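You operate a simulated robot arm through the tools that you are given. There is no shell and no other tool. Be economical: measure what you need, move in short steps, check, and stop when the job is done.

You are at the controls of a simulated robot arm. One attempt, no reset.

Task
Press the cork coaster once on LOW and leave it on the pad.
Fine: swing the head clear, turn the heat dial off, leave the switch on.

It is judged by the outcome, as a careful person would: the job done as asked, and still so three seconds after it is handed in. It fails if anything else is knocked over, pushed out of place, dropped, spilled or broken.

Robot
A 7-joint arm with a two-finger parallel gripper on a trunk, on a base that drives. Base frame: it is fixed to the floor where the robot stands at the start and does not move with it; the origin is under the middle of the robot, x ahead of it, y to its left, z up; the surface under the hand at the start is at about z = 84. Readings come in cm, degrees, newtons and seconds.
Its first joint turns from -166.0 to 166.0 degrees. Places, roughly: heat dial [70, 0, 90]; heat press switch [50, 0, 90]; pad of the heat press [50, 10, 90]; swing arm [60, 20, 100]. Payload 3.43 kg.
Tool frame: the origin (TCP) lies between the finger pads and is the grasp point; the fingertips stand 3 cm ahead of it; z points along the fingers, y is the line along which they close. Largest opening 9.4 cm; finger width 2.8, thickness 1; the body of the gripper, 5 by 9.6 cm, starts 5.5 cm behind the TCP.
Orientation is that of the tool frame in the base frame, as a unit quaternion [x, y, z, w]. With the fingers straight down and closing along the base's y, the tool's x points along the base's -x, its y along +y and its z along -z.

Tools
- The arm moves only by the tool play_rows. Its argument "moves" is a list of rows, each a list of 7 numbers: the turn, a rotation vector about the tool's x, y, z in degrees, then the shift along the tool's x, y, z in m, then the opening, from 0 (shut) to 1 (fully open). In form: [[wx, wy, wz, x, y, z, gripper], ...]. A call has 1 to 10 rows; each row shifts and turns the commanded pose from where the row before left it, along the tool's axes as they then stand. Each row takes 0.2 s and may step no farther than 5 cm and 8.6 degrees from the row before; otherwise, or with a gripper value out of range, the whole call is refused. A pose out of reach is approached as far as the arm can. The call stops where the force on the tool passes 90 N (or 10 N more than at its start, if that is more) or the arm is blocked; 0.2 s more then pass. Each finger travels about 4.5 cm/s and halts on what it meets, pressing with about 28 N; the grip force reading is that of the motor and also rises with nothing between the fingers. The clock runs only during rows and for 0.2 s after the last one: add rows that do not move to give the fingers time. It gives the time, the measured TCP pose, the force on the tool (base axes), the opening and the grip force at its end, in the units of the frame above (readings bear some noise), with the torque about the TCP (base axes, N m) and any sound that the robot's microphone picked up, and new pictures: "views" is both (left out), scene, wrist or none.
- Cameras (640 x 400 px; columns grow to the right, rows downward): "scene" is now at [3, 21.66, 139.68]; the picture's right is [-0.13, -0.99, 0.00], its down [-0.49, 0.06, -0.87] and it looks along [0.86, -0.11, -0.49] (base axes); focal length 253 px, centre (320, 200). "wrist" rides on the gripper at [7.6, 1.4, -10.2] in the tool frame; the picture's right is [-0.18, 0.98, 0.00], its down [-0.75, -0.14, -0.64] and it looks along [-0.63, -0.12, 0.77] (tool axes); focal length 243 px, centre (320, 200). There is no depth. A picture from a camera that has moved, and an enlarged one, comes with that camera's place and axes in the base frame and with its lens.
- roll_base(legs): drives the robot by 1 to 6 legs, each [ahead, turn to the left] in cm and degrees, along the robot's own axes; the way and the turn of a leg run together, so that a leg with both is an arc; at most 150 cm and 180 degrees a leg. The arm and the cameras ride along, it lands a little off, and it stops where it bumps. It gives what a move gives, and a new picture of the scene camera.
- turn_head(pan, tilt): turns the head with the scene camera to pan (to the left, within 120 degrees either way) and tilt (down, from -29 to 69), counted from straight ahead of the robot. It gives what a move gives, and a new picture of the scene camera.
- close_up(camera, box): a new picture of the part [left, top, right, bottom] of that camera's present view, enlarged. The clock stands still meanwhile.
- sign_off(): hands the job in; it is judged then, once.

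Go step by step. Nothing tells you exact positions but the pictures and the camera data: compare them with the known pose of the tool, close in by small moves and look again before you grip or let go. The budget is 120 turns and 260 pictures, counting those below and the enlarged ones. Unless the task says otherwise, let go and move clear before handing in, and close with one line.

The tools are called after ">>>" as a command line: name --pt "numbers of a row" for each row, then --argument value for the rest, lists and objects as JSON in quotes. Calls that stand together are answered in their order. play_rows: Moves the arm, as the interface text tells. Its arguments: {"type":"object","properties":{"moves":{"type":"array","items":{"type":"array","items":{"type":"number"}}},"views":{"type":"string","enum":["both","scene","wrist","none"]}},"required":["moves"]} The other tools are called the same way: roll_base (legs) drives the base; turn_head (pan, tilt) turns the head that bears the scene camera; close_up (camera, box) takes an enlarged picture of a part of a camera's view; sign_off () hands the job in.

At the start:

```text
t: 0.0
eef_pos: [51.63, 29.26, 123.75]
tool_rot: [-0.003, 1.0, 0.0, 0.0]
wrist_force: [0.0, -0.3, 0.4]
ft_torque: [-0.01, -0.03, 0.02]
width: 9.4
gripper_force: 0.1
robot x, y, heading: [0.19, -0.83, -0.0]
head pan, tilt: [-7.4, 29.3]
```

scene: 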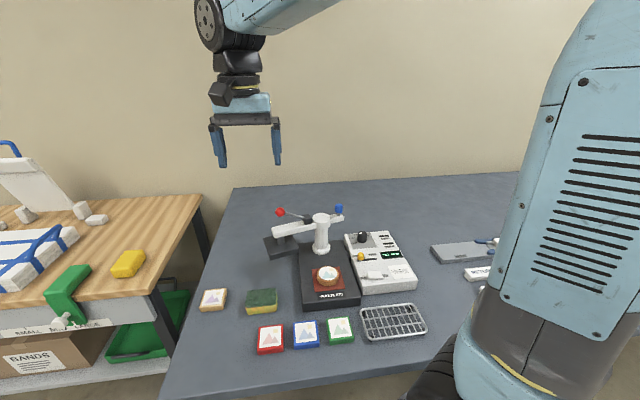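
wrist: 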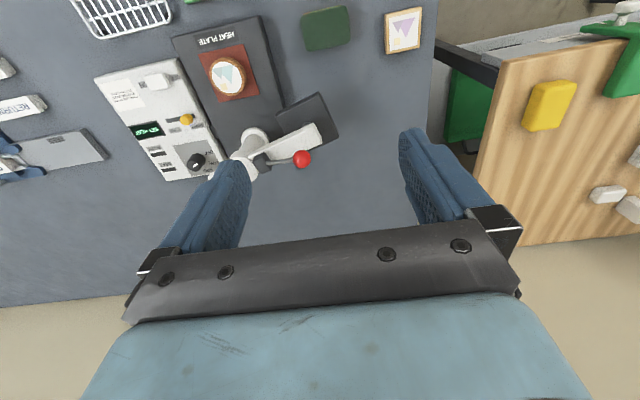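

I see a swing-away heat press with a red-knob lever, a pad with the coaster, and a control box with switch and dial. First I'll take enlarged views to read the details.

>>> close_up --camera "scene" --box '[240, 190, 440, 320]'

>>> close_up --camera "wrist" --box '[80, 10, 360, 190]'

>>> close_up --camera "scene" --box '[340, 225, 420, 300]'

```text
3.08 times, centred on (340, 255) of scene
camera zoom: at [3.0, 21.66, 139.68], right [-0.13, -0.99, 0.0], down [-0.49, 0.06, -0.87], along [0.86, -0.11, -0.49], focal length 778 px, centre (258, 31)
```

zoom: 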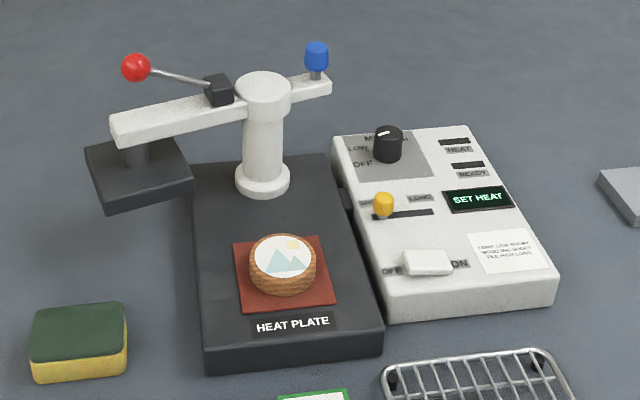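

```text
2.22 times, centred on (220, 100) of wrist
camera zoom: at [44.06, 30.51, 134.09], right [0.18, 0.98, 0.0], down [0.75, -0.14, 0.64], along [0.63, -0.11, -0.77], focal length 539 px, centre (542, 422)
```

zoom: 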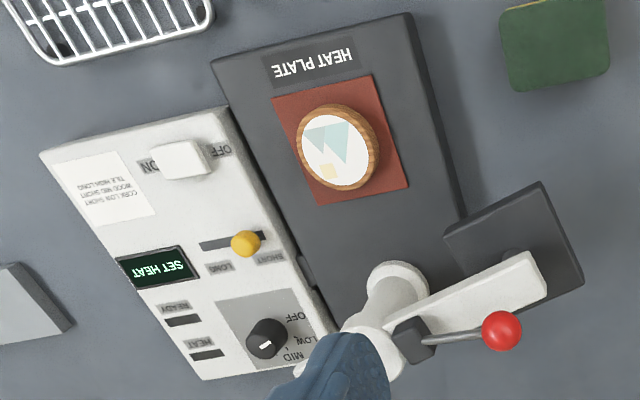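

```text
5.33 times, centred on (380, 262) of scene
camera zoom: at [3.0, 21.66, 139.68], right [-0.13, -0.99, 0.0], down [-0.49, 0.06, -0.87], along [0.86, -0.11, -0.49], focal length 1349 px, centre (0, -133)
```

zoom: 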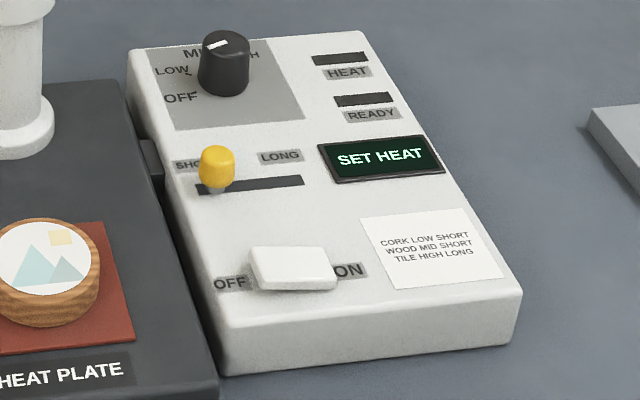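

The display reads SET HEAT and the card says cork: low, short. I'll look closer at the coasters and the dial before moving.

>>> close_up --camera "scene" --box '[190, 280, 370, 360]'

>>> close_up --camera "scene" --box '[340, 225, 380, 250]'

>>> close_up --camera "scene" --box '[260, 200, 350, 260]'

>>> close_up --camera "scene" --box '[300, 260, 350, 300]'

```text
3.56 times, centred on (280, 320) of scene
camera zoom: at [3.0, 21.66, 139.68], right [-0.13, -0.99, 0.0], down [-0.49, 0.06, -0.87], along [0.86, -0.11, -0.49], focal length 900 px, centre (462, -227)
```

zoom: 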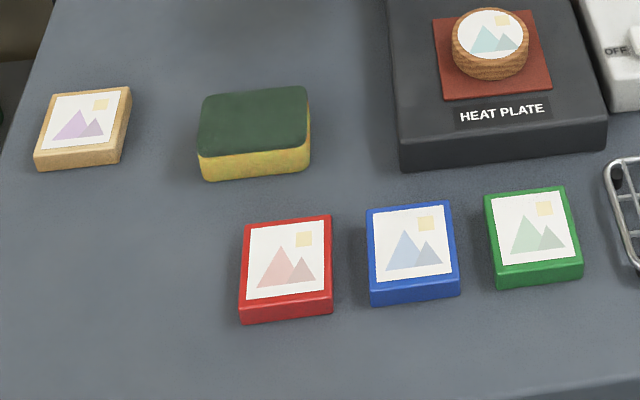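

```text
16.00 times, centred on (360, 238) of scene
camera zoom: at [3.0, 21.66, 139.68], right [-0.13, -0.99, 0.0], down [-0.49, 0.06, -0.87], along [0.86, -0.11, -0.49], focal length 4048 px, centre (-320, -400)
```

zoom: 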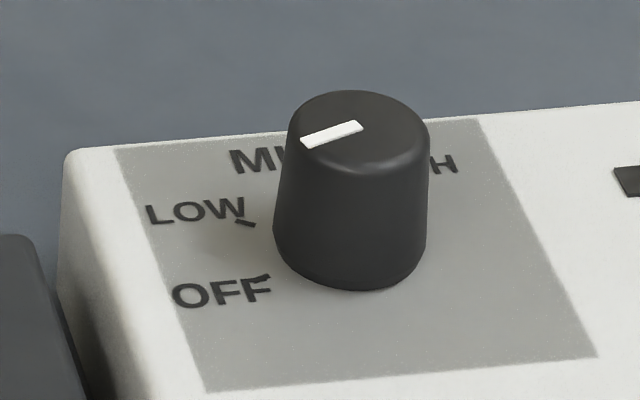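

```text
6.67 times, centred on (305, 230) of scene
camera zoom: at [3.0, 21.66, 139.68], right [-0.13, -0.99, 0.0], down [-0.49, 0.06, -0.87], along [0.86, -0.11, -0.49], focal length 1687 px, centre (420, 0)
```

zoom: 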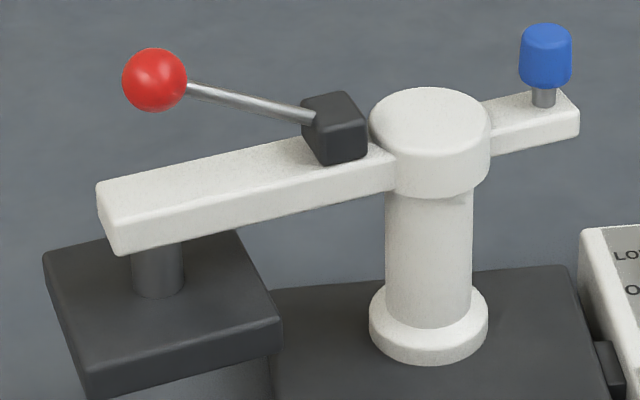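

```text
10.00 times, centred on (325, 280) of scene
camera zoom: at [3.0, 21.66, 139.68], right [-0.13, -0.99, 0.0], down [-0.49, 0.06, -0.87], along [0.86, -0.11, -0.49], focal length 2530 px, centre (270, -600)
```

zoom: 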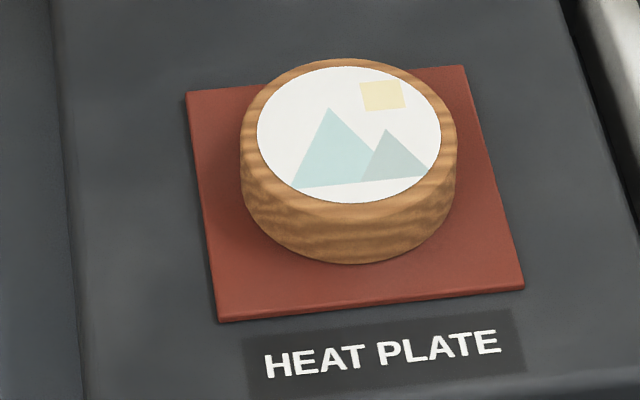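

>>> close_up --camera "scene" --box '[193, 282, 233, 317]'

>>> close_up --camera "wrist" --box '[380, 0, 430, 60]'

>>> close_up --camera "wrist" --box '[195, 40, 265, 105]'

>>> close_up --camera "scene" --box '[400, 220, 520, 300]'

```text
11.43 times, centred on (213, 300) of scene
camera zoom: at [3.0, 21.66, 139.68], right [-0.13, -0.99, 0.0], down [-0.49, 0.06, -0.87], along [0.86, -0.11, -0.49], focal length 2891 px, centre (1543, -937)
```

zoom: 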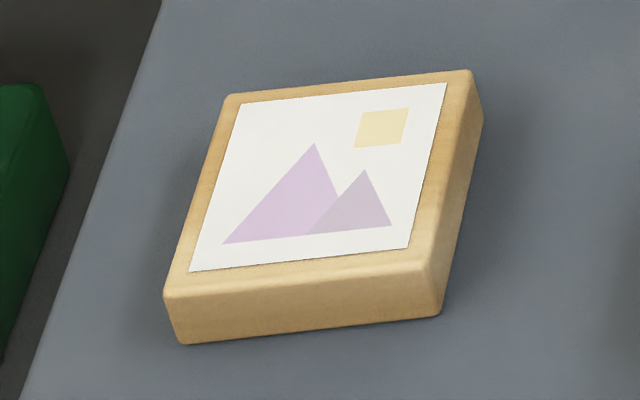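

```text
6.67 times, centred on (405, 30) of wrist
camera zoom: at [44.06, 30.51, 134.09], right [0.18, 0.98, 0.0], down [0.75, -0.14, 0.64], along [0.63, -0.11, -0.77], focal length 1618 px, centre (-247, 1333)
```

zoom: 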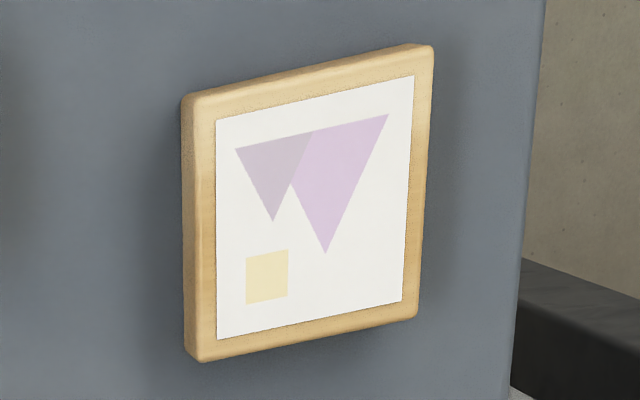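

```text
6.15 times, centred on (230, 72) of wrist
camera zoom: at [44.06, 30.51, 134.09], right [0.18, 0.98, 0.0], down [0.75, -0.14, 0.64], along [0.63, -0.11, -0.77], focal length 1493 px, centre (874, 985)
```

zoom: 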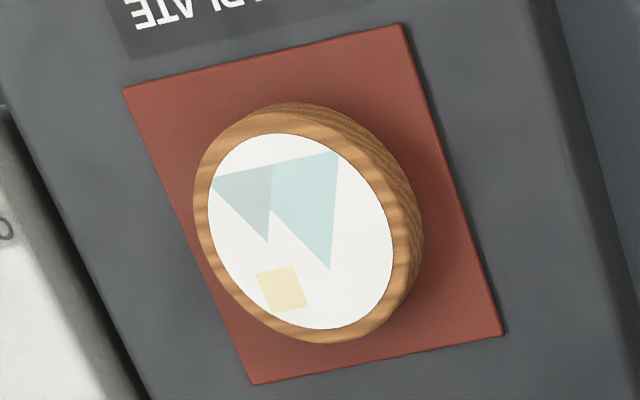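

```text
5.00 times, centred on (460, 260) of scene
camera zoom: at [3.0, 21.66, 139.68], right [-0.13, -0.99, 0.0], down [-0.49, 0.06, -0.87], along [0.86, -0.11, -0.49], focal length 1265 px, centre (-380, -100)
```

zoom: 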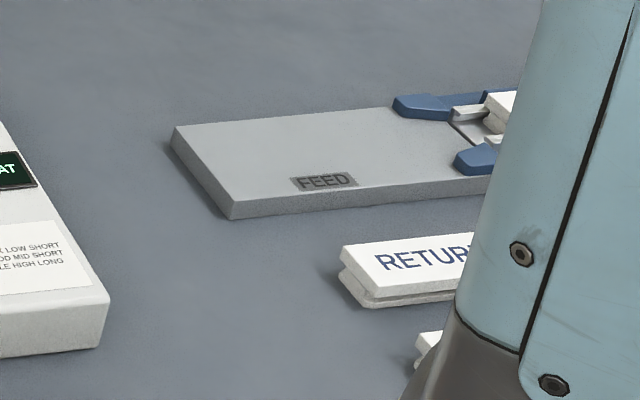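

The dial reads OFF, the time slider sits at SHORT and the head is swung out to the left. Before any change I'll bring the hand above the control box for a closer look at the dial, switch and coaster.

>>> play_rows --pt "0 0 0 -0.005 -0.04 0.015 1" --pt "0 0 0 -0.005 -0.04 0.015 1" --pt "0 0 0 -0.005 -0.04 0.015 1" --pt "0 0 0 -0.005 -0.04 0.015 1" --pt "0 0 0 -0.005 -0.04 0.015 1" --pt "0 0 0 -0.005 -0.04 0.015 1" --pt "0 0 0 -0.005 -0.04 0.015 1"

```text
t: 1.6
eef_pos: [55.42, 1.47, 113.32]
tool_rot: [-0.004, 1.0, 0.0, -0.001]
wrist_force: [0.0, -0.4, 0.2]
ft_torque: [-0.04, -0.02, 0.01]
width: 9.4
gripper_force: 0.0
robot x, y, heading: [-0.05, -0.68, 0.2]
head pan, tilt: [-7.4, 29.3]
camera scene: at [2.98, 21.68, 139.68], right [-0.13, -0.99, 0.0], down [-0.49, 0.06, -0.87], along [0.87, -0.11, -0.49], focal length 253 px, centre (320, 200)
camera wrist: at [47.78, 2.8, 123.66], right [0.18, 0.98, 0.0], down [0.76, -0.14, 0.64], along [0.63, -0.11, -0.77], focal length 243 px, centre (320, 200)
```

scene: 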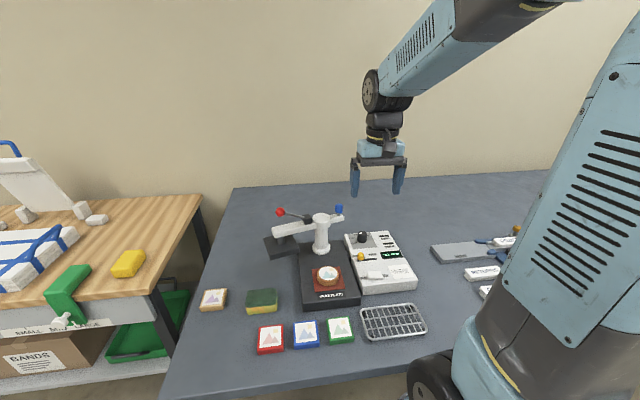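
wrist: 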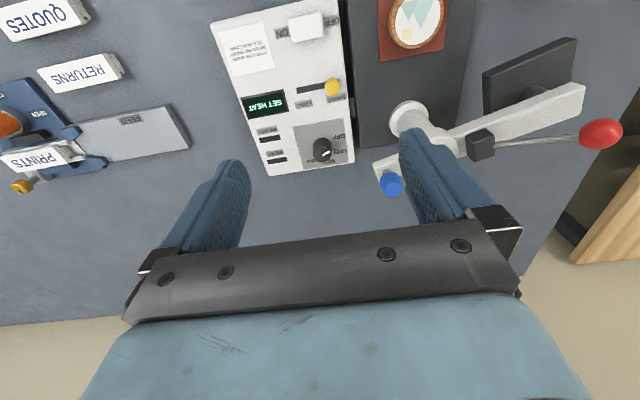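

>>> close_up --camera "wrist" --box '[205, 0, 365, 100]'

>>> close_up --camera "wrist" --box '[245, 80, 405, 200]'

>>> close_up --camera "wrist" --box '[370, 0, 460, 56]'

```text
4.00 times, centred on (285, 50) of wrist
camera zoom: at [47.78, 2.8, 123.66], right [0.18, 0.98, 0.0], down [0.76, -0.14, 0.64], along [0.63, -0.11, -0.77], focal length 970 px, centre (460, 800)
```

zoom: 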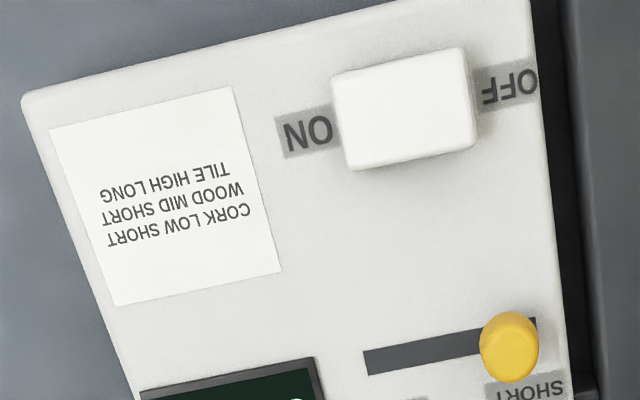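

```text
3.33 times, centred on (325, 140) of wrist
camera zoom: at [47.78, 2.8, 123.66], right [0.18, 0.98, 0.0], down [0.76, -0.14, 0.64], along [0.63, -0.11, -0.77], focal length 809 px, centre (303, 400)
```

zoom: 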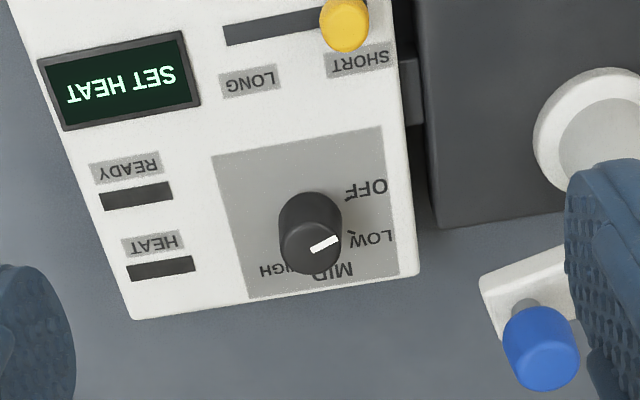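

```text
7.11 times, centred on (415, 28) of wrist
camera zoom: at [47.78, 2.8, 123.66], right [0.18, 0.98, 0.0], down [0.76, -0.14, 0.64], along [0.63, -0.11, -0.77], focal length 1725 px, centre (-356, 1423)
```

zoom: 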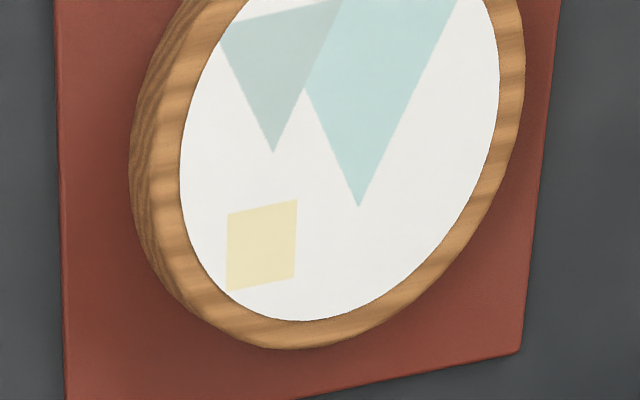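

The switch and display appear powered and the dial is at OFF. I'm unsure which coaster is cork, so I'll view both closely, starting with the round one on the pad.

>>> play_rows --pt "0 0 0 0.016 0.026 0.03 1" --pt "0 0 0 0.016 0.026 0.03 1" --pt "0 0 0 0.016 0.026 0.03 1" --pt "0 0 0 0.016 0.026 0.03 1" --views "wrist"

>>> close_up --camera "wrist" --box '[250, 0, 410, 100]'

>>> play_rows --pt "0 0 0 0 0 -0.03 1" --pt "0 0 0 0 0 -0.03 1" --pt "0 0 0 0 0 -0.03 1" --pt "0 0 0 0 0.045 0 1" --pt "0 0 0 0 0.045 0 1" --pt "0 0 0 0 0.045 0 1" --pt "0 0 0 0 0.045 0 1" --pt "0 0 0 0 0.045 0 1" --pt "0 0 0 0 0.045 0 1" --pt "0 0 0 0 0.035 0.03 1" --views "none"

>>> play_rows --pt "0 0 0 0 0 0.04 1" --pt "0 0 0 0 0 0.04 1" --views "wrist"

```text
t: 2.6
eef_pos: [48.64, 11.52, 101.54]
tool_rot: [-0.004, 1.0, 0.0, 0.0]
wrist_force: [0.8, -1.5, -0.4]
ft_torque: [0.06, -0.01, 0.0]
width: 9.37
gripper_force: 0.0
robot x, y, heading: [-0.06, -0.86, -0.1]
head pan, tilt: [-7.4, 29.3]
camera wrist: at [41.01, 12.89, 111.75], right [0.18, 0.98, 0.0], down [0.75, -0.14, 0.64], along [0.63, -0.11, -0.77], focal length 243 px, centre (320, 200)
```

wrist: 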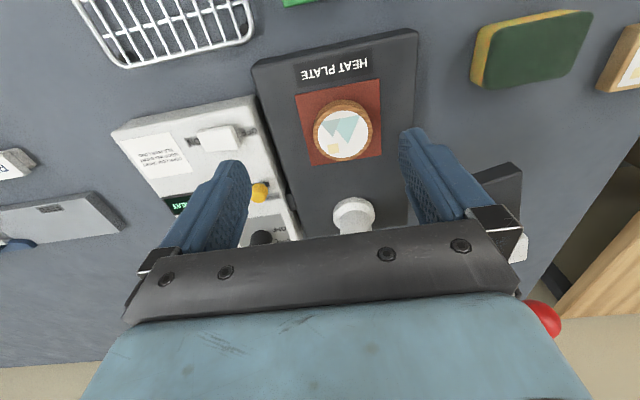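

```text
4.00 times, centred on (330, 50) of wrist
camera zoom: at [41.01, 12.89, 111.75], right [0.18, 0.98, 0.0], down [0.75, -0.14, 0.64], along [0.63, -0.11, -0.77], focal length 970 px, centre (280, 800)
```

zoom: 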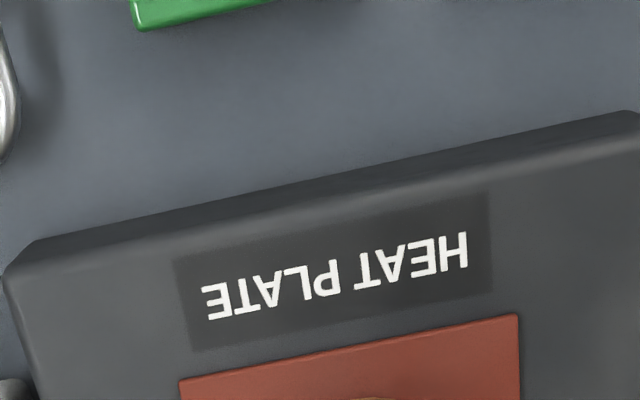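

```text
t: 4.8
eef_pos: [48.83, 41.83, 107.25]
tool_rot: [-0.004, 1.0, 0.0, 0.0]
wrist_force: [-0.6, 0.2, -0.1]
ft_torque: [0.03, -0.01, 0.01]
width: 9.41
gripper_force: 0.1
robot x, y, heading: [-0.05, -0.45, 0.1]
head pan, tilt: [-7.4, 29.3]
```

```text
t: 5.4
eef_pos: [48.75, 42.12, 99.57]
tool_rot: [-0.004, 1.0, 0.001, 0.0]
wrist_force: [0.0, -0.2, -0.2]
ft_torque: [0.0, -0.03, 0.03]
width: 9.38
gripper_force: 0.1
robot x, y, heading: [-0.27, -0.67, -0.2]
head pan, tilt: [-7.4, 29.3]
camera wrist: at [41.03, 43.45, 109.85], right [0.18, 0.98, 0.0], down [0.75, -0.14, 0.64], along [0.63, -0.11, -0.77], focal length 243 px, centre (320, 200)
```

wrist: 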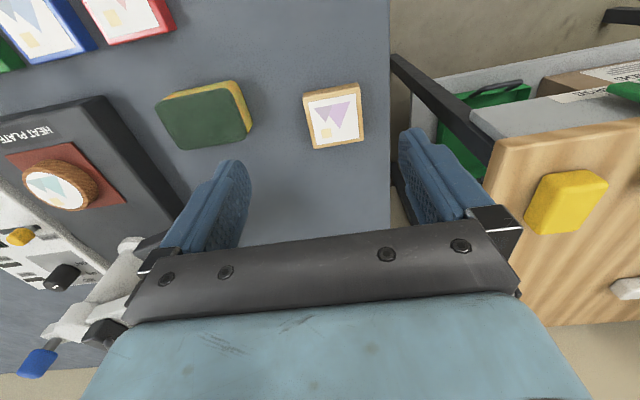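

>>> close_up --camera "wrist" --box '[285, 70, 385, 160]'

>>> close_up --camera "wrist" --box '[10, 140, 110, 220]'

```text
4.44 times, centred on (335, 115) of wrist
camera zoom: at [41.03, 43.45, 109.85], right [0.18, 0.98, 0.0], down [0.75, -0.14, 0.64], along [0.63, -0.11, -0.77], focal length 1078 px, centre (253, 578)
```

zoom: 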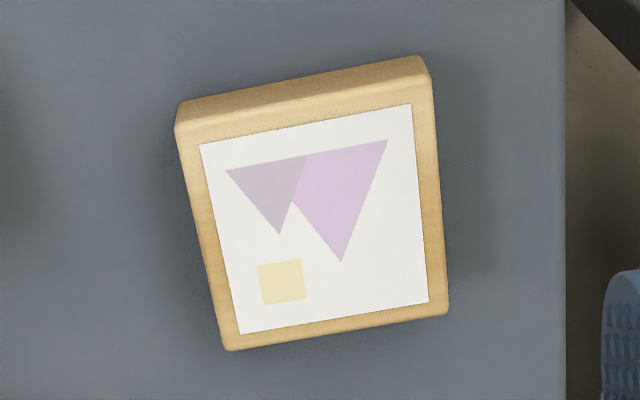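

```text
5.00 times, centred on (60, 180) of wrist
camera zoom: at [41.03, 43.45, 109.85], right [0.18, 0.98, 0.0], down [0.75, -0.14, 0.64], along [0.63, -0.11, -0.77], focal length 1213 px, centre (1620, 300)
```

zoom: 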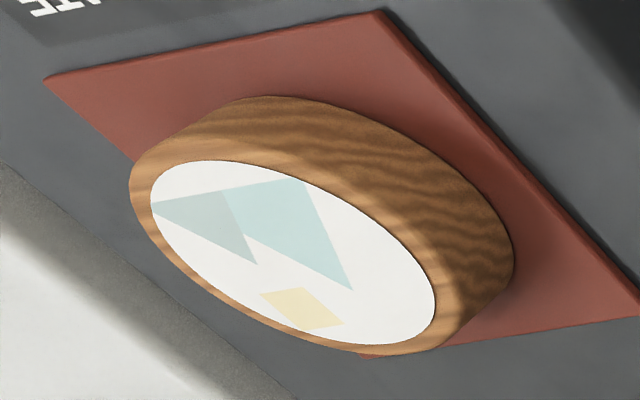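

Grain versus granules decides this, so I'll lower the camera nearer to the square one, staying above it.

>>> play_rows --pt "0 0 0 0.01 0 0.03 1" --pt "0 0 0 0.01 0 0.03 1" --pt "0 0 0 0 0 0.01 1" --views "wrist"

>>> close_up --camera "wrist" --box '[290, 90, 340, 125]'

>>> close_up --camera "wrist" --box '[300, 100, 400, 200]'

```text
t: 6.2
eef_pos: [46.73, 42.31, 92.29]
tool_rot: [-0.003, 1.0, 0.0, 0.001]
wrist_force: [-1.1, -0.6, 0.4]
ft_torque: [0.0, -0.01, 0.02]
width: 9.41
gripper_force: 0.0
robot x, y, heading: [0.07, -0.79, -0.0]
head pan, tilt: [-7.4, 29.3]
camera wrist: at [39.01, 43.62, 102.65], right [0.18, 0.98, 0.0], down [0.75, -0.14, 0.64], along [0.63, -0.11, -0.77], focal length 243 px, centre (320, 200)
```

wrist: 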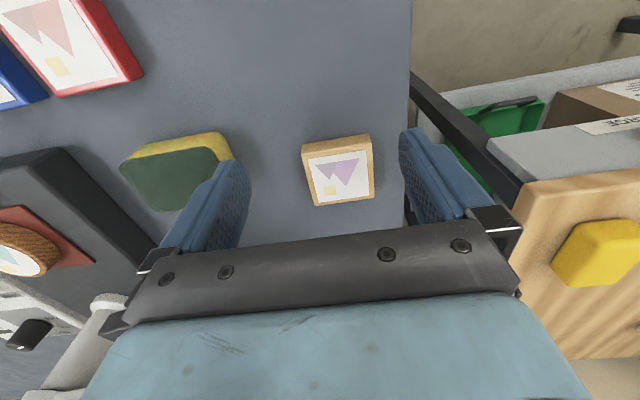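

```text
11.43 times, centred on (315, 108) of wrist
camera zoom: at [39.01, 43.62, 102.65], right [0.18, 0.98, 0.0], down [0.75, -0.14, 0.64], along [0.63, -0.11, -0.77], focal length 2773 px, centre (377, 1257)
```

zoom: 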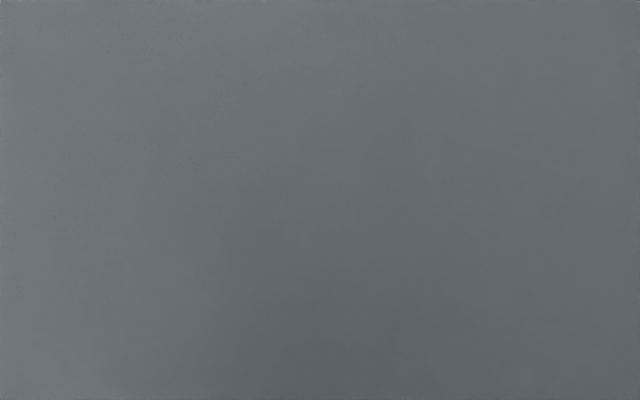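

```text
4.00 times, centred on (350, 150) of wrist
camera zoom: at [39.01, 43.62, 102.65], right [0.18, 0.98, 0.0], down [0.75, -0.14, 0.64], along [0.63, -0.11, -0.77], focal length 970 px, centre (200, 400)
```

zoom: 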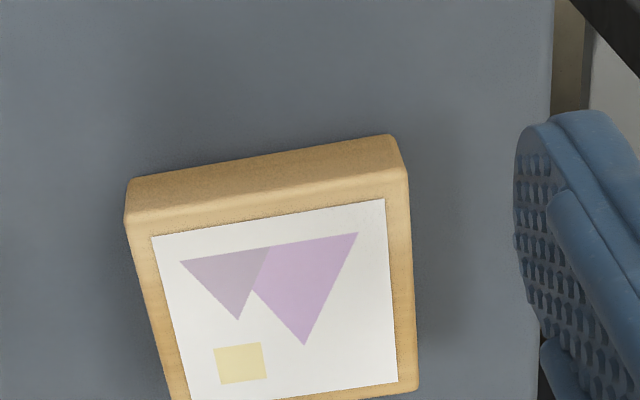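

>>> close_up --camera "wrist" --box '[296, 130, 346, 162]'

>>> close_up --camera "wrist" --box '[345, 170, 385, 210]'

>>> close_up --camera "wrist" --box '[0, 210, 60, 280]'

```text
12.50 times, centred on (321, 146) of wrist
camera zoom: at [39.01, 43.62, 102.65], right [0.18, 0.98, 0.0], down [0.75, -0.14, 0.64], along [0.63, -0.11, -0.77], focal length 3033 px, centre (308, 875)
```

zoom: 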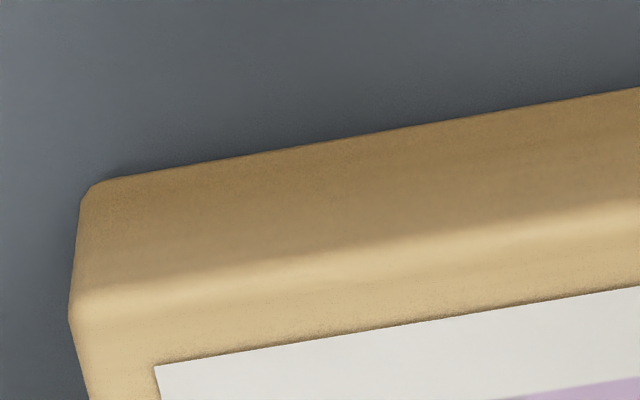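

```text
10.00 times, centred on (365, 190) of wrist
camera zoom: at [39.01, 43.62, 102.65], right [0.18, 0.98, 0.0], down [0.75, -0.14, 0.64], along [0.63, -0.11, -0.77], focal length 2426 px, centre (-130, 300)
```

zoom: 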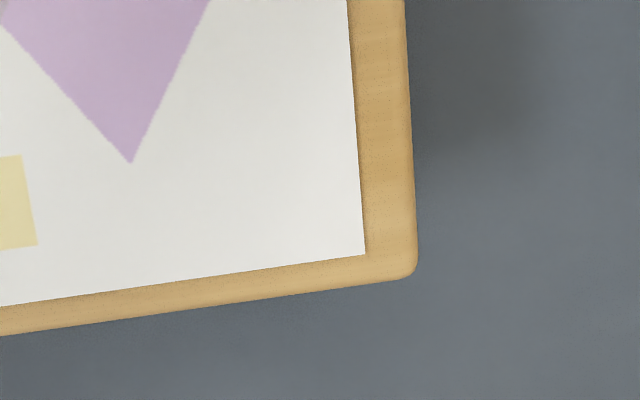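

```text
5.71 times, centred on (30, 245) of wrist
camera zoom: at [39.01, 43.62, 102.65], right [0.18, 0.98, 0.0], down [0.75, -0.14, 0.64], along [0.63, -0.11, -0.77], focal length 1386 px, centre (1977, -57)
```

zoom: 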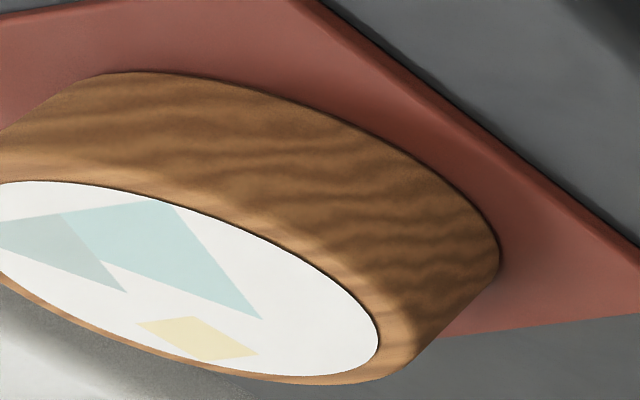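

Both share a grain texture: the square is pale wood and tile-shaped, while the round one in cork brown, already on the pad, is the cork coaster. Next I go up and over the dial, turning the hand so the fingers close along x.

>>> play_rows --pt "0 0 0 0 0 -0.046 1" --pt "0 0 0 0 0 -0.046 1" --pt "0 0 0 0 0 -0.046 1" --pt "0 0 0 0 0 -0.046 1" --pt "0 0 0 0 0 -0.046 1" --views "none"

>>> play_rows --pt "0 0 0 -0.0195 -0.0455 0 1" --pt "0 0 0 -0.0195 -0.0455 0 1" --pt "0 0 0 -0.0195 -0.0455 0 1" --pt "0 0 0 -0.0195 -0.0455 0 1" --pt "0 0 0 -0.0195 -0.0455 0 1" --pt "0 0 0 -0.0195 -0.0455 0 1" --pt "0 0 0 -0.0195 -0.0455 0 1" --pt "0 0 0 -0.0195 -0.0455 0 1" --pt "0 0 0 -0.0195 -0.0455 0 1" --views "none"

>>> play_rows --pt "0 0 -8.5 0 0 0 1" --pt "0 0 -8.5 0 0 0 1" --pt "0 0 -8.5 0 0 0 1" --pt "0 0 -8.5 0 0 0 1" --pt "0 0 -8.5 0 0 0 1" --pt "0 0 -8.5 0 0 0 1" --pt "0 0 -8.5 0 0 0 1" --pt "0 0 -8.5 0 0 0 1" --pt "0 0 0 0 0 0 1"

```text
t: 7.4
eef_pos: [46.95, 42.31, 115.46]
tool_rot: [-0.003, 1.0, 0.0, -0.001]
wrist_force: [-0.8, 1.1, 0.3]
ft_torque: [-0.07, 0.04, 0.04]
width: 9.4
gripper_force: 0.0
robot x, y, heading: [-0.07, -0.86, 0.0]
head pan, tilt: [-7.4, 29.3]
```

```text
t: 9.4
eef_pos: [64.46, 0.99, 114.98]
tool_rot: [-0.004, 1.0, 0.0, -0.001]
wrist_force: [-0.9, 0.0, 0.2]
ft_torque: [0.0, -0.02, -0.03]
width: 9.39
gripper_force: 0.0
robot x, y, heading: [-0.05, -0.83, 0.0]
head pan, tilt: [-7.4, 29.3]
```

```text
t: 11.4
eef_pos: [64.56, 1.25, 115.21]
tool_rot: [-0.563, 0.826, 0.0, 0.0]
wrist_force: [0.2, 1.5, -0.5]
ft_torque: [-0.01, 0.02, 0.02]
width: 9.4
gripper_force: 0.0
robot x, y, heading: [-0.43, -0.85, 0.0]
head pan, tilt: [-7.4, 29.3]
camera scene: at [3.01, 21.65, 139.68], right [-0.13, -0.99, 0.0], down [-0.49, 0.06, -0.87], along [0.86, -0.11, -0.49], focal length 253 px, centre (320, 200)
camera wrist: at [60.4, -5.44, 125.54], right [-0.85, 0.53, 0.0], down [0.41, 0.65, 0.64], along [0.34, 0.54, -0.77], focal length 243 px, centre (320, 200)
```

scene: 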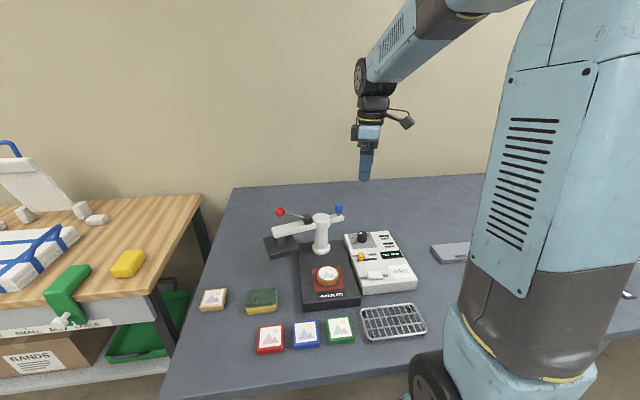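
wrist: 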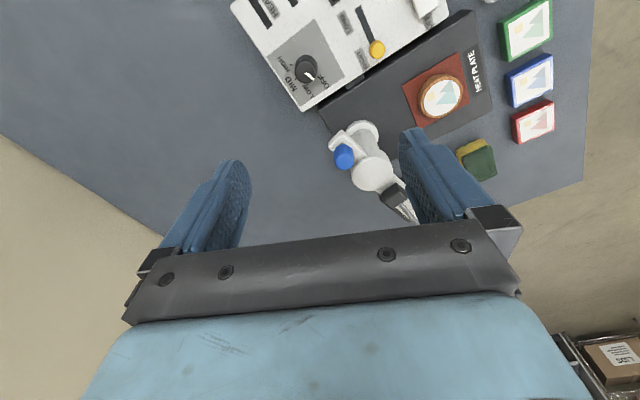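

The dial is at about (65.3, 0, top 91.5), the blue knob at (65.4, 8, 101) and the column at (64.3, 13.2). I'll finish the turn, centre over the dial and come down to just above it.

>>> play_rows --pt "0 0 -8.4 0 0 0 0.6" --pt "0 0 -8.4 0 0 0 0.6" --pt "0 0 -8.4 0 0 0 0.6" --pt "0 0 0 0.012 -0.0075 0 0.6" --pt "0 0 0 0 0 0.04 0.6" --pt "0 0 0 0 0 0.04 0.6" --pt "0 0 0 0 0 0.04 0.6" --pt "0 0 0 0 0 0.04 0.6" --pt "0 0 0 0 0 0 0.6"

>>> close_up --camera "wrist" --box '[220, 60, 420, 200]'

>>> close_up --camera "scene" --box '[320, 190, 420, 260]'

```text
t: 13.4
eef_pos: [65.31, -0.01, 99.47]
tool_rot: [0.729, -0.684, 0.0, 0.0]
wrist_force: [0.1, 1.0, -0.5]
ft_torque: [0.0, 0.01, -0.04]
width: 5.65
gripper_force: 0.0
robot x, y, heading: [0.32, -0.81, -0.0]
head pan, tilt: [-7.4, 29.3]
camera scene: at [3.01, 21.65, 139.68], right [-0.13, -0.99, 0.0], down [-0.49, 0.06, -0.87], along [0.86, -0.11, -0.49], focal length 253 px, centre (320, 200)
camera wrist: at [64.35, -7.73, 109.75], right [-0.99, 0.12, 0.0], down [0.09, 0.76, 0.64], along [0.08, 0.64, -0.77], focal length 243 px, centre (320, 200)
```

scene: 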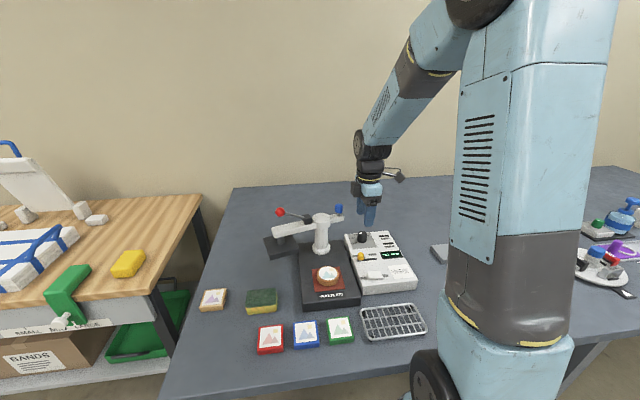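
wrist: 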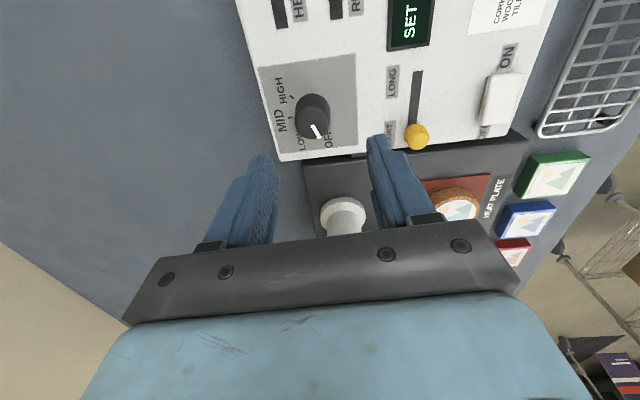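

```text
2.86 times, centred on (320, 130) of wrist
camera zoom: at [64.35, -7.73, 109.75], right [-0.99, 0.12, 0.0], down [0.09, 0.76, 0.64], along [0.08, 0.64, -0.77], focal length 693 px, centre (320, 400)
```

zoom: 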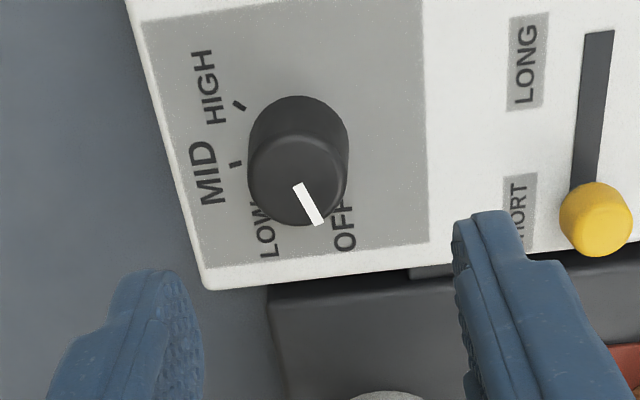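

```text
5.71 times, centred on (370, 225) of scene
camera zoom: at [3.01, 21.65, 139.68], right [-0.13, -0.99, 0.0], down [-0.49, 0.06, -0.87], along [0.86, -0.11, -0.49], focal length 1446 px, centre (34, 57)
```

zoom: 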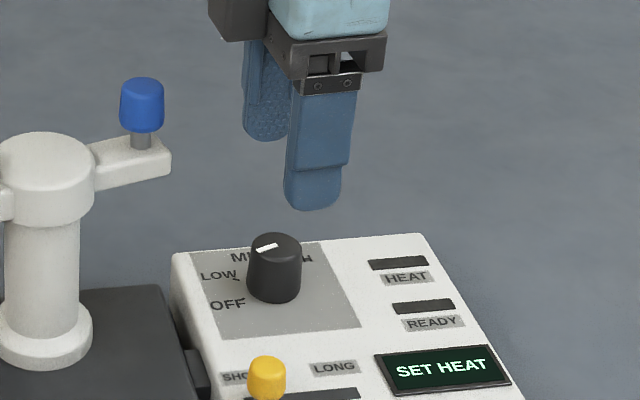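

The dial is slightly farther out, at about (65.7, -0.2). I'll shift there, go down beside it, and grip.

>>> play_rows --pt "0 0 0 0.002 -0.004 0.03 0.6" --pt "0 0 0 0 0 0.03 0.6" --pt "0 0 0 0 0 0.01 0.6" --pt "0 0 0 0 0 0 0.6"

>>> close_up --camera "scene" --box '[320, 190, 420, 260]'

```text
t: 14.4
eef_pos: [65.64, -0.11, 92.63]
tool_rot: [0.729, -0.685, 0.0, 0.0]
wrist_force: [0.5, 0.1, 0.6]
ft_torque: [0.01, 0.0, -0.02]
width: 5.61
gripper_force: 0.0
robot x, y, heading: [0.11, -0.83, 0.0]
head pan, tilt: [-7.4, 29.3]
camera scene: at [3.02, 21.65, 139.68], right [-0.13, -0.99, 0.0], down [-0.49, 0.06, -0.87], along [0.86, -0.11, -0.49], focal length 253 px, centre (320, 200)
camera wrist: at [64.74, -7.82, 102.82], right [-0.99, 0.12, 0.0], down [0.09, 0.76, 0.64], along [0.08, 0.64, -0.77], focal length 243 px, centre (320, 200)
```

scene: 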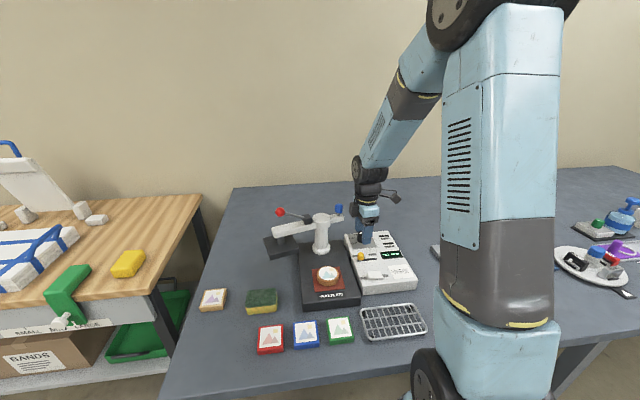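
wrist: 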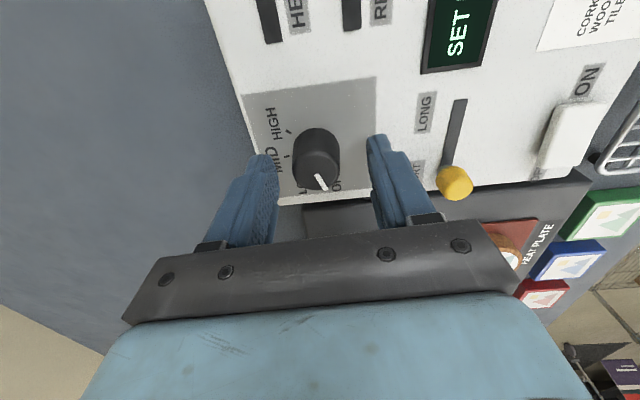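

```text
5.71 times, centred on (370, 225) of scene
camera zoom: at [3.02, 21.65, 139.68], right [-0.13, -0.99, 0.0], down [-0.49, 0.06, -0.87], along [0.86, -0.11, -0.49], focal length 1446 px, centre (34, 57)
```

zoom: 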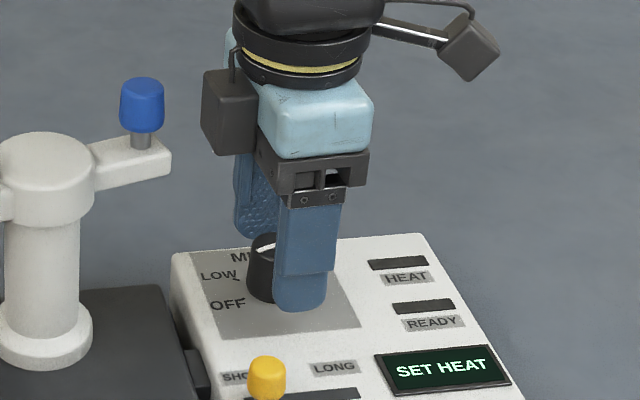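

>>> close_up --camera "wrist" --box '[240, 100, 400, 210]'

```text
3.64 times, centred on (320, 155) of wrist
camera zoom: at [64.74, -7.82, 102.82], right [-0.99, 0.12, 0.0], down [0.09, 0.76, 0.64], along [0.08, 0.64, -0.77], focal length 882 px, centre (320, 364)
```

zoom: 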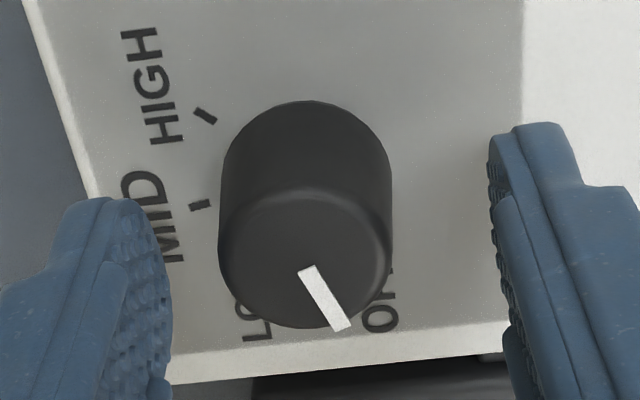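

The dial sits between the fingers. Now I close on it and turn it clockwise by about 48 degrees toward LOW.

>>> play_rows --pt "0 0 0 0 0 0.003 0.2" --pt "0 0 0 0 0 0 0.2" --pt "0 0 0 0 0 0 0.2" --pt "0 0 0 0 0 0 0.2" --views "none"

>>> play_rows --pt "0 0 8 0 0 0 0.2" --pt "0 0 8 0 0 0 0.2" --pt "0 0 8 0 0 0 0.2" --pt "0 0 8 0 0 0 0.2" --pt "0 0 8 0 0 0 0.2" --pt "0 0 8 0 0 0 0.2" --pt "0 0 0 0 0 0 0.2"

>>> close_up --camera "wrist" --box '[240, 80, 400, 200]'

>>> close_up --camera "scene" --box '[320, 190, 420, 260]'

```text
t: 15.4
eef_pos: [65.87, -0.07, 92.3]
tool_rot: [0.728, -0.685, 0.001, -0.001]
wrist_force: [21.2, 4.0, 2.4]
ft_torque: [0.28, -0.67, -0.03]
width: 2.89
gripper_force: 45.4
robot x, y, heading: [0.03, -0.63, -0.1]
head pan, tilt: [-7.4, 29.3]
```

```text
t: 17.0
eef_pos: [65.86, -0.23, 92.23]
tool_rot: [-0.387, 0.922, -0.002, 0.0]
wrist_force: [13.8, 4.3, 43.1]
ft_torque: [0.1, -0.48, 0.0]
width: 2.92
gripper_force: 44.9
robot x, y, heading: [0.15, -0.91, -0.0]
head pan, tilt: [-7.4, 29.3]
camera scene: at [2.9, 21.67, 139.68], right [-0.13, -0.99, 0.0], down [-0.48, 0.06, -0.87], along [0.87, -0.11, -0.49], focal length 253 px, centre (320, 200)
camera wrist: at [59.45, -4.65, 102.42], right [-0.57, 0.82, 0.0], down [0.63, 0.44, 0.64], along [0.53, 0.37, -0.77], focal length 243 px, centre (320, 200)
```

scene: 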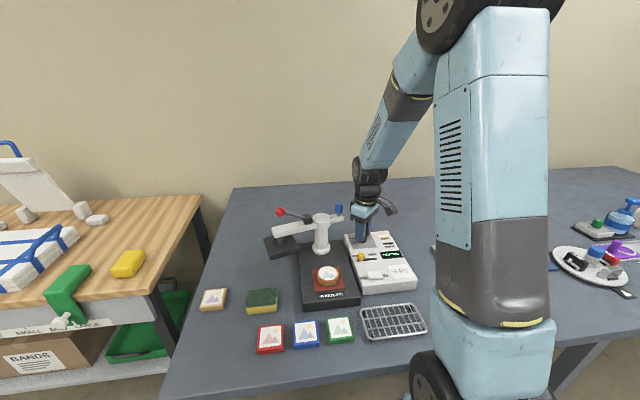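
wrist: 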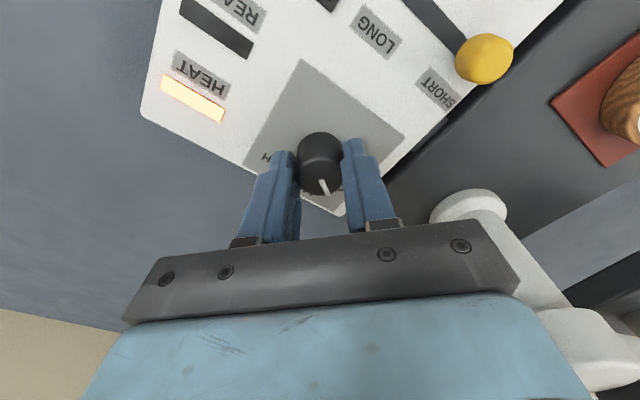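

```text
3.33 times, centred on (320, 140) of wrist
camera zoom: at [59.45, -4.65, 102.42], right [-0.57, 0.82, 0.0], down [0.63, 0.44, 0.64], along [0.53, 0.37, -0.77], focal length 809 px, centre (320, 400)
```

zoom: 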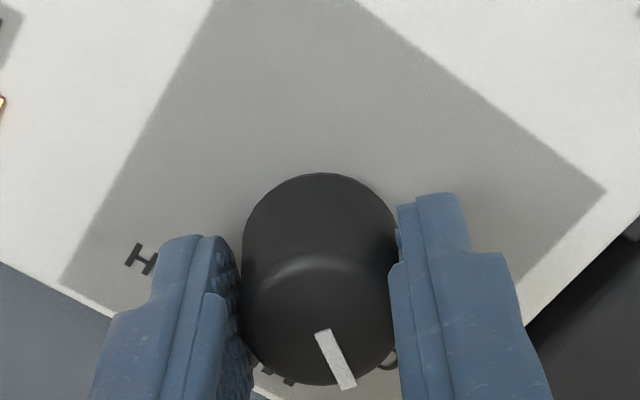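

```text
5.71 times, centred on (370, 225) of scene
camera zoom: at [2.9, 21.67, 139.68], right [-0.13, -0.99, 0.0], down [-0.48, 0.06, -0.87], along [0.87, -0.11, -0.49], focal length 1446 px, centre (34, 57)
```

zoom: 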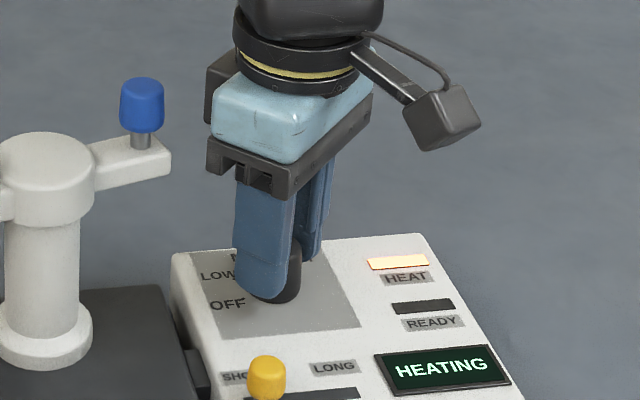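

HEATING is on and the dial turned with the hand. I'll release, rise clear, and check the pointer against LOW.

>>> play_rows --pt "0 0 0 0 0 0 0.5" --pt "0 0 0 0 0 0 0.5" --pt "0 0 0 0 0 0 0.5" --pt "0 0 0 0 0 -0.03 0.5" --pt "0 0 0 0 0 -0.04 0.5" --pt "0 0 0 0 0 -0.04 0.5" --pt "0 0 0 0 0 -0.04 0.5" --pt "0 0 0 0 0 -0.04 0.5"

>>> close_up --camera "wrist" --box '[240, 20, 400, 120]'

>>> close_up --camera "scene" --box '[340, 225, 410, 270]'

```text
t: 18.8
eef_pos: [65.61, -0.18, 111.03]
tool_rot: [-0.387, 0.922, 0.0, -0.001]
wrist_force: [0.1, -0.3, 0.1]
ft_torque: [0.01, 0.0, -0.02]
width: 4.71
gripper_force: 0.1
robot x, y, heading: [0.17, -0.88, 0.0]
head pan, tilt: [-7.4, 29.3]
camera scene: at [3.04, 21.65, 139.68], right [-0.13, -0.99, 0.0], down [-0.49, 0.06, -0.87], along [0.86, -0.11, -0.49], focal length 253 px, centre (320, 200)
camera wrist: at [59.36, -4.57, 121.46], right [-0.57, 0.82, 0.0], down [0.63, 0.44, 0.64], along [0.52, 0.37, -0.77], focal length 243 px, centre (320, 200)
```

scene: 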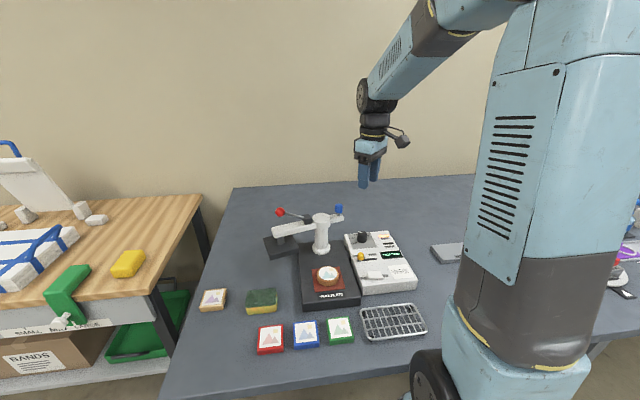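
wrist: 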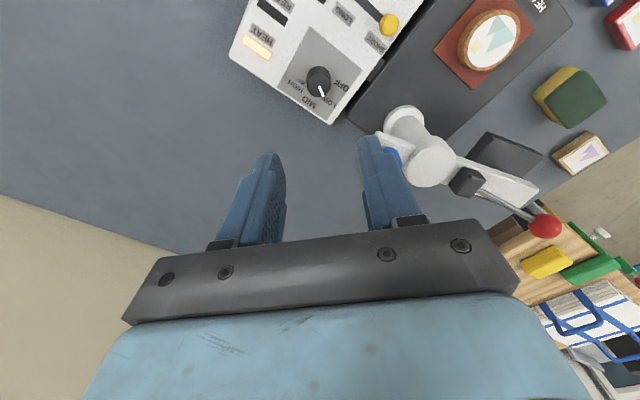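

```text
4.00 times, centred on (320, 70) of wrist
camera zoom: at [59.36, -4.57, 121.46], right [-0.57, 0.82, 0.0], down [0.63, 0.44, 0.64], along [0.52, 0.37, -0.77], focal length 970 px, centre (320, 720)
```

zoom: 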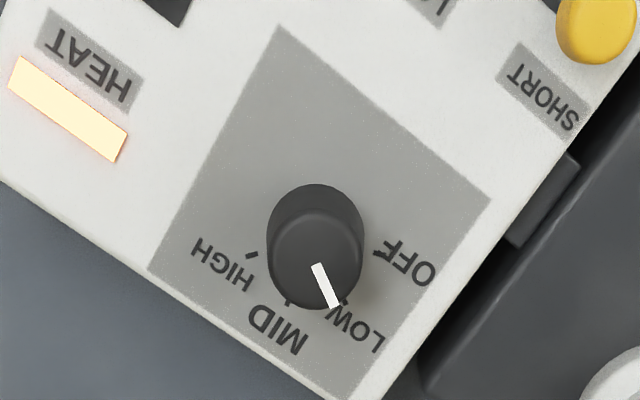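

```text
8.89 times, centred on (375, 248) of scene
camera zoom: at [3.04, 21.65, 139.68], right [-0.13, -0.99, 0.0], down [-0.49, 0.06, -0.87], along [0.86, -0.11, -0.49], focal length 2249 px, centre (-169, -222)
```

zoom: 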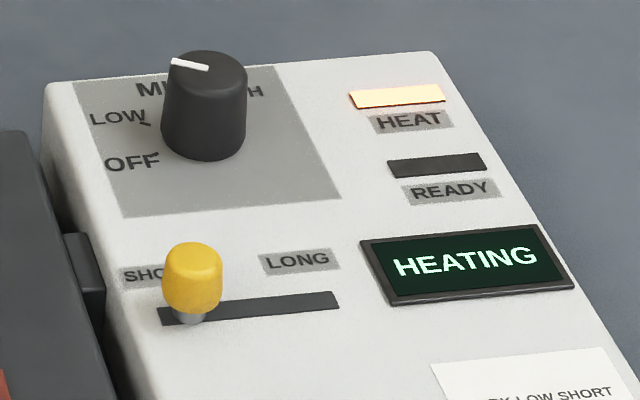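

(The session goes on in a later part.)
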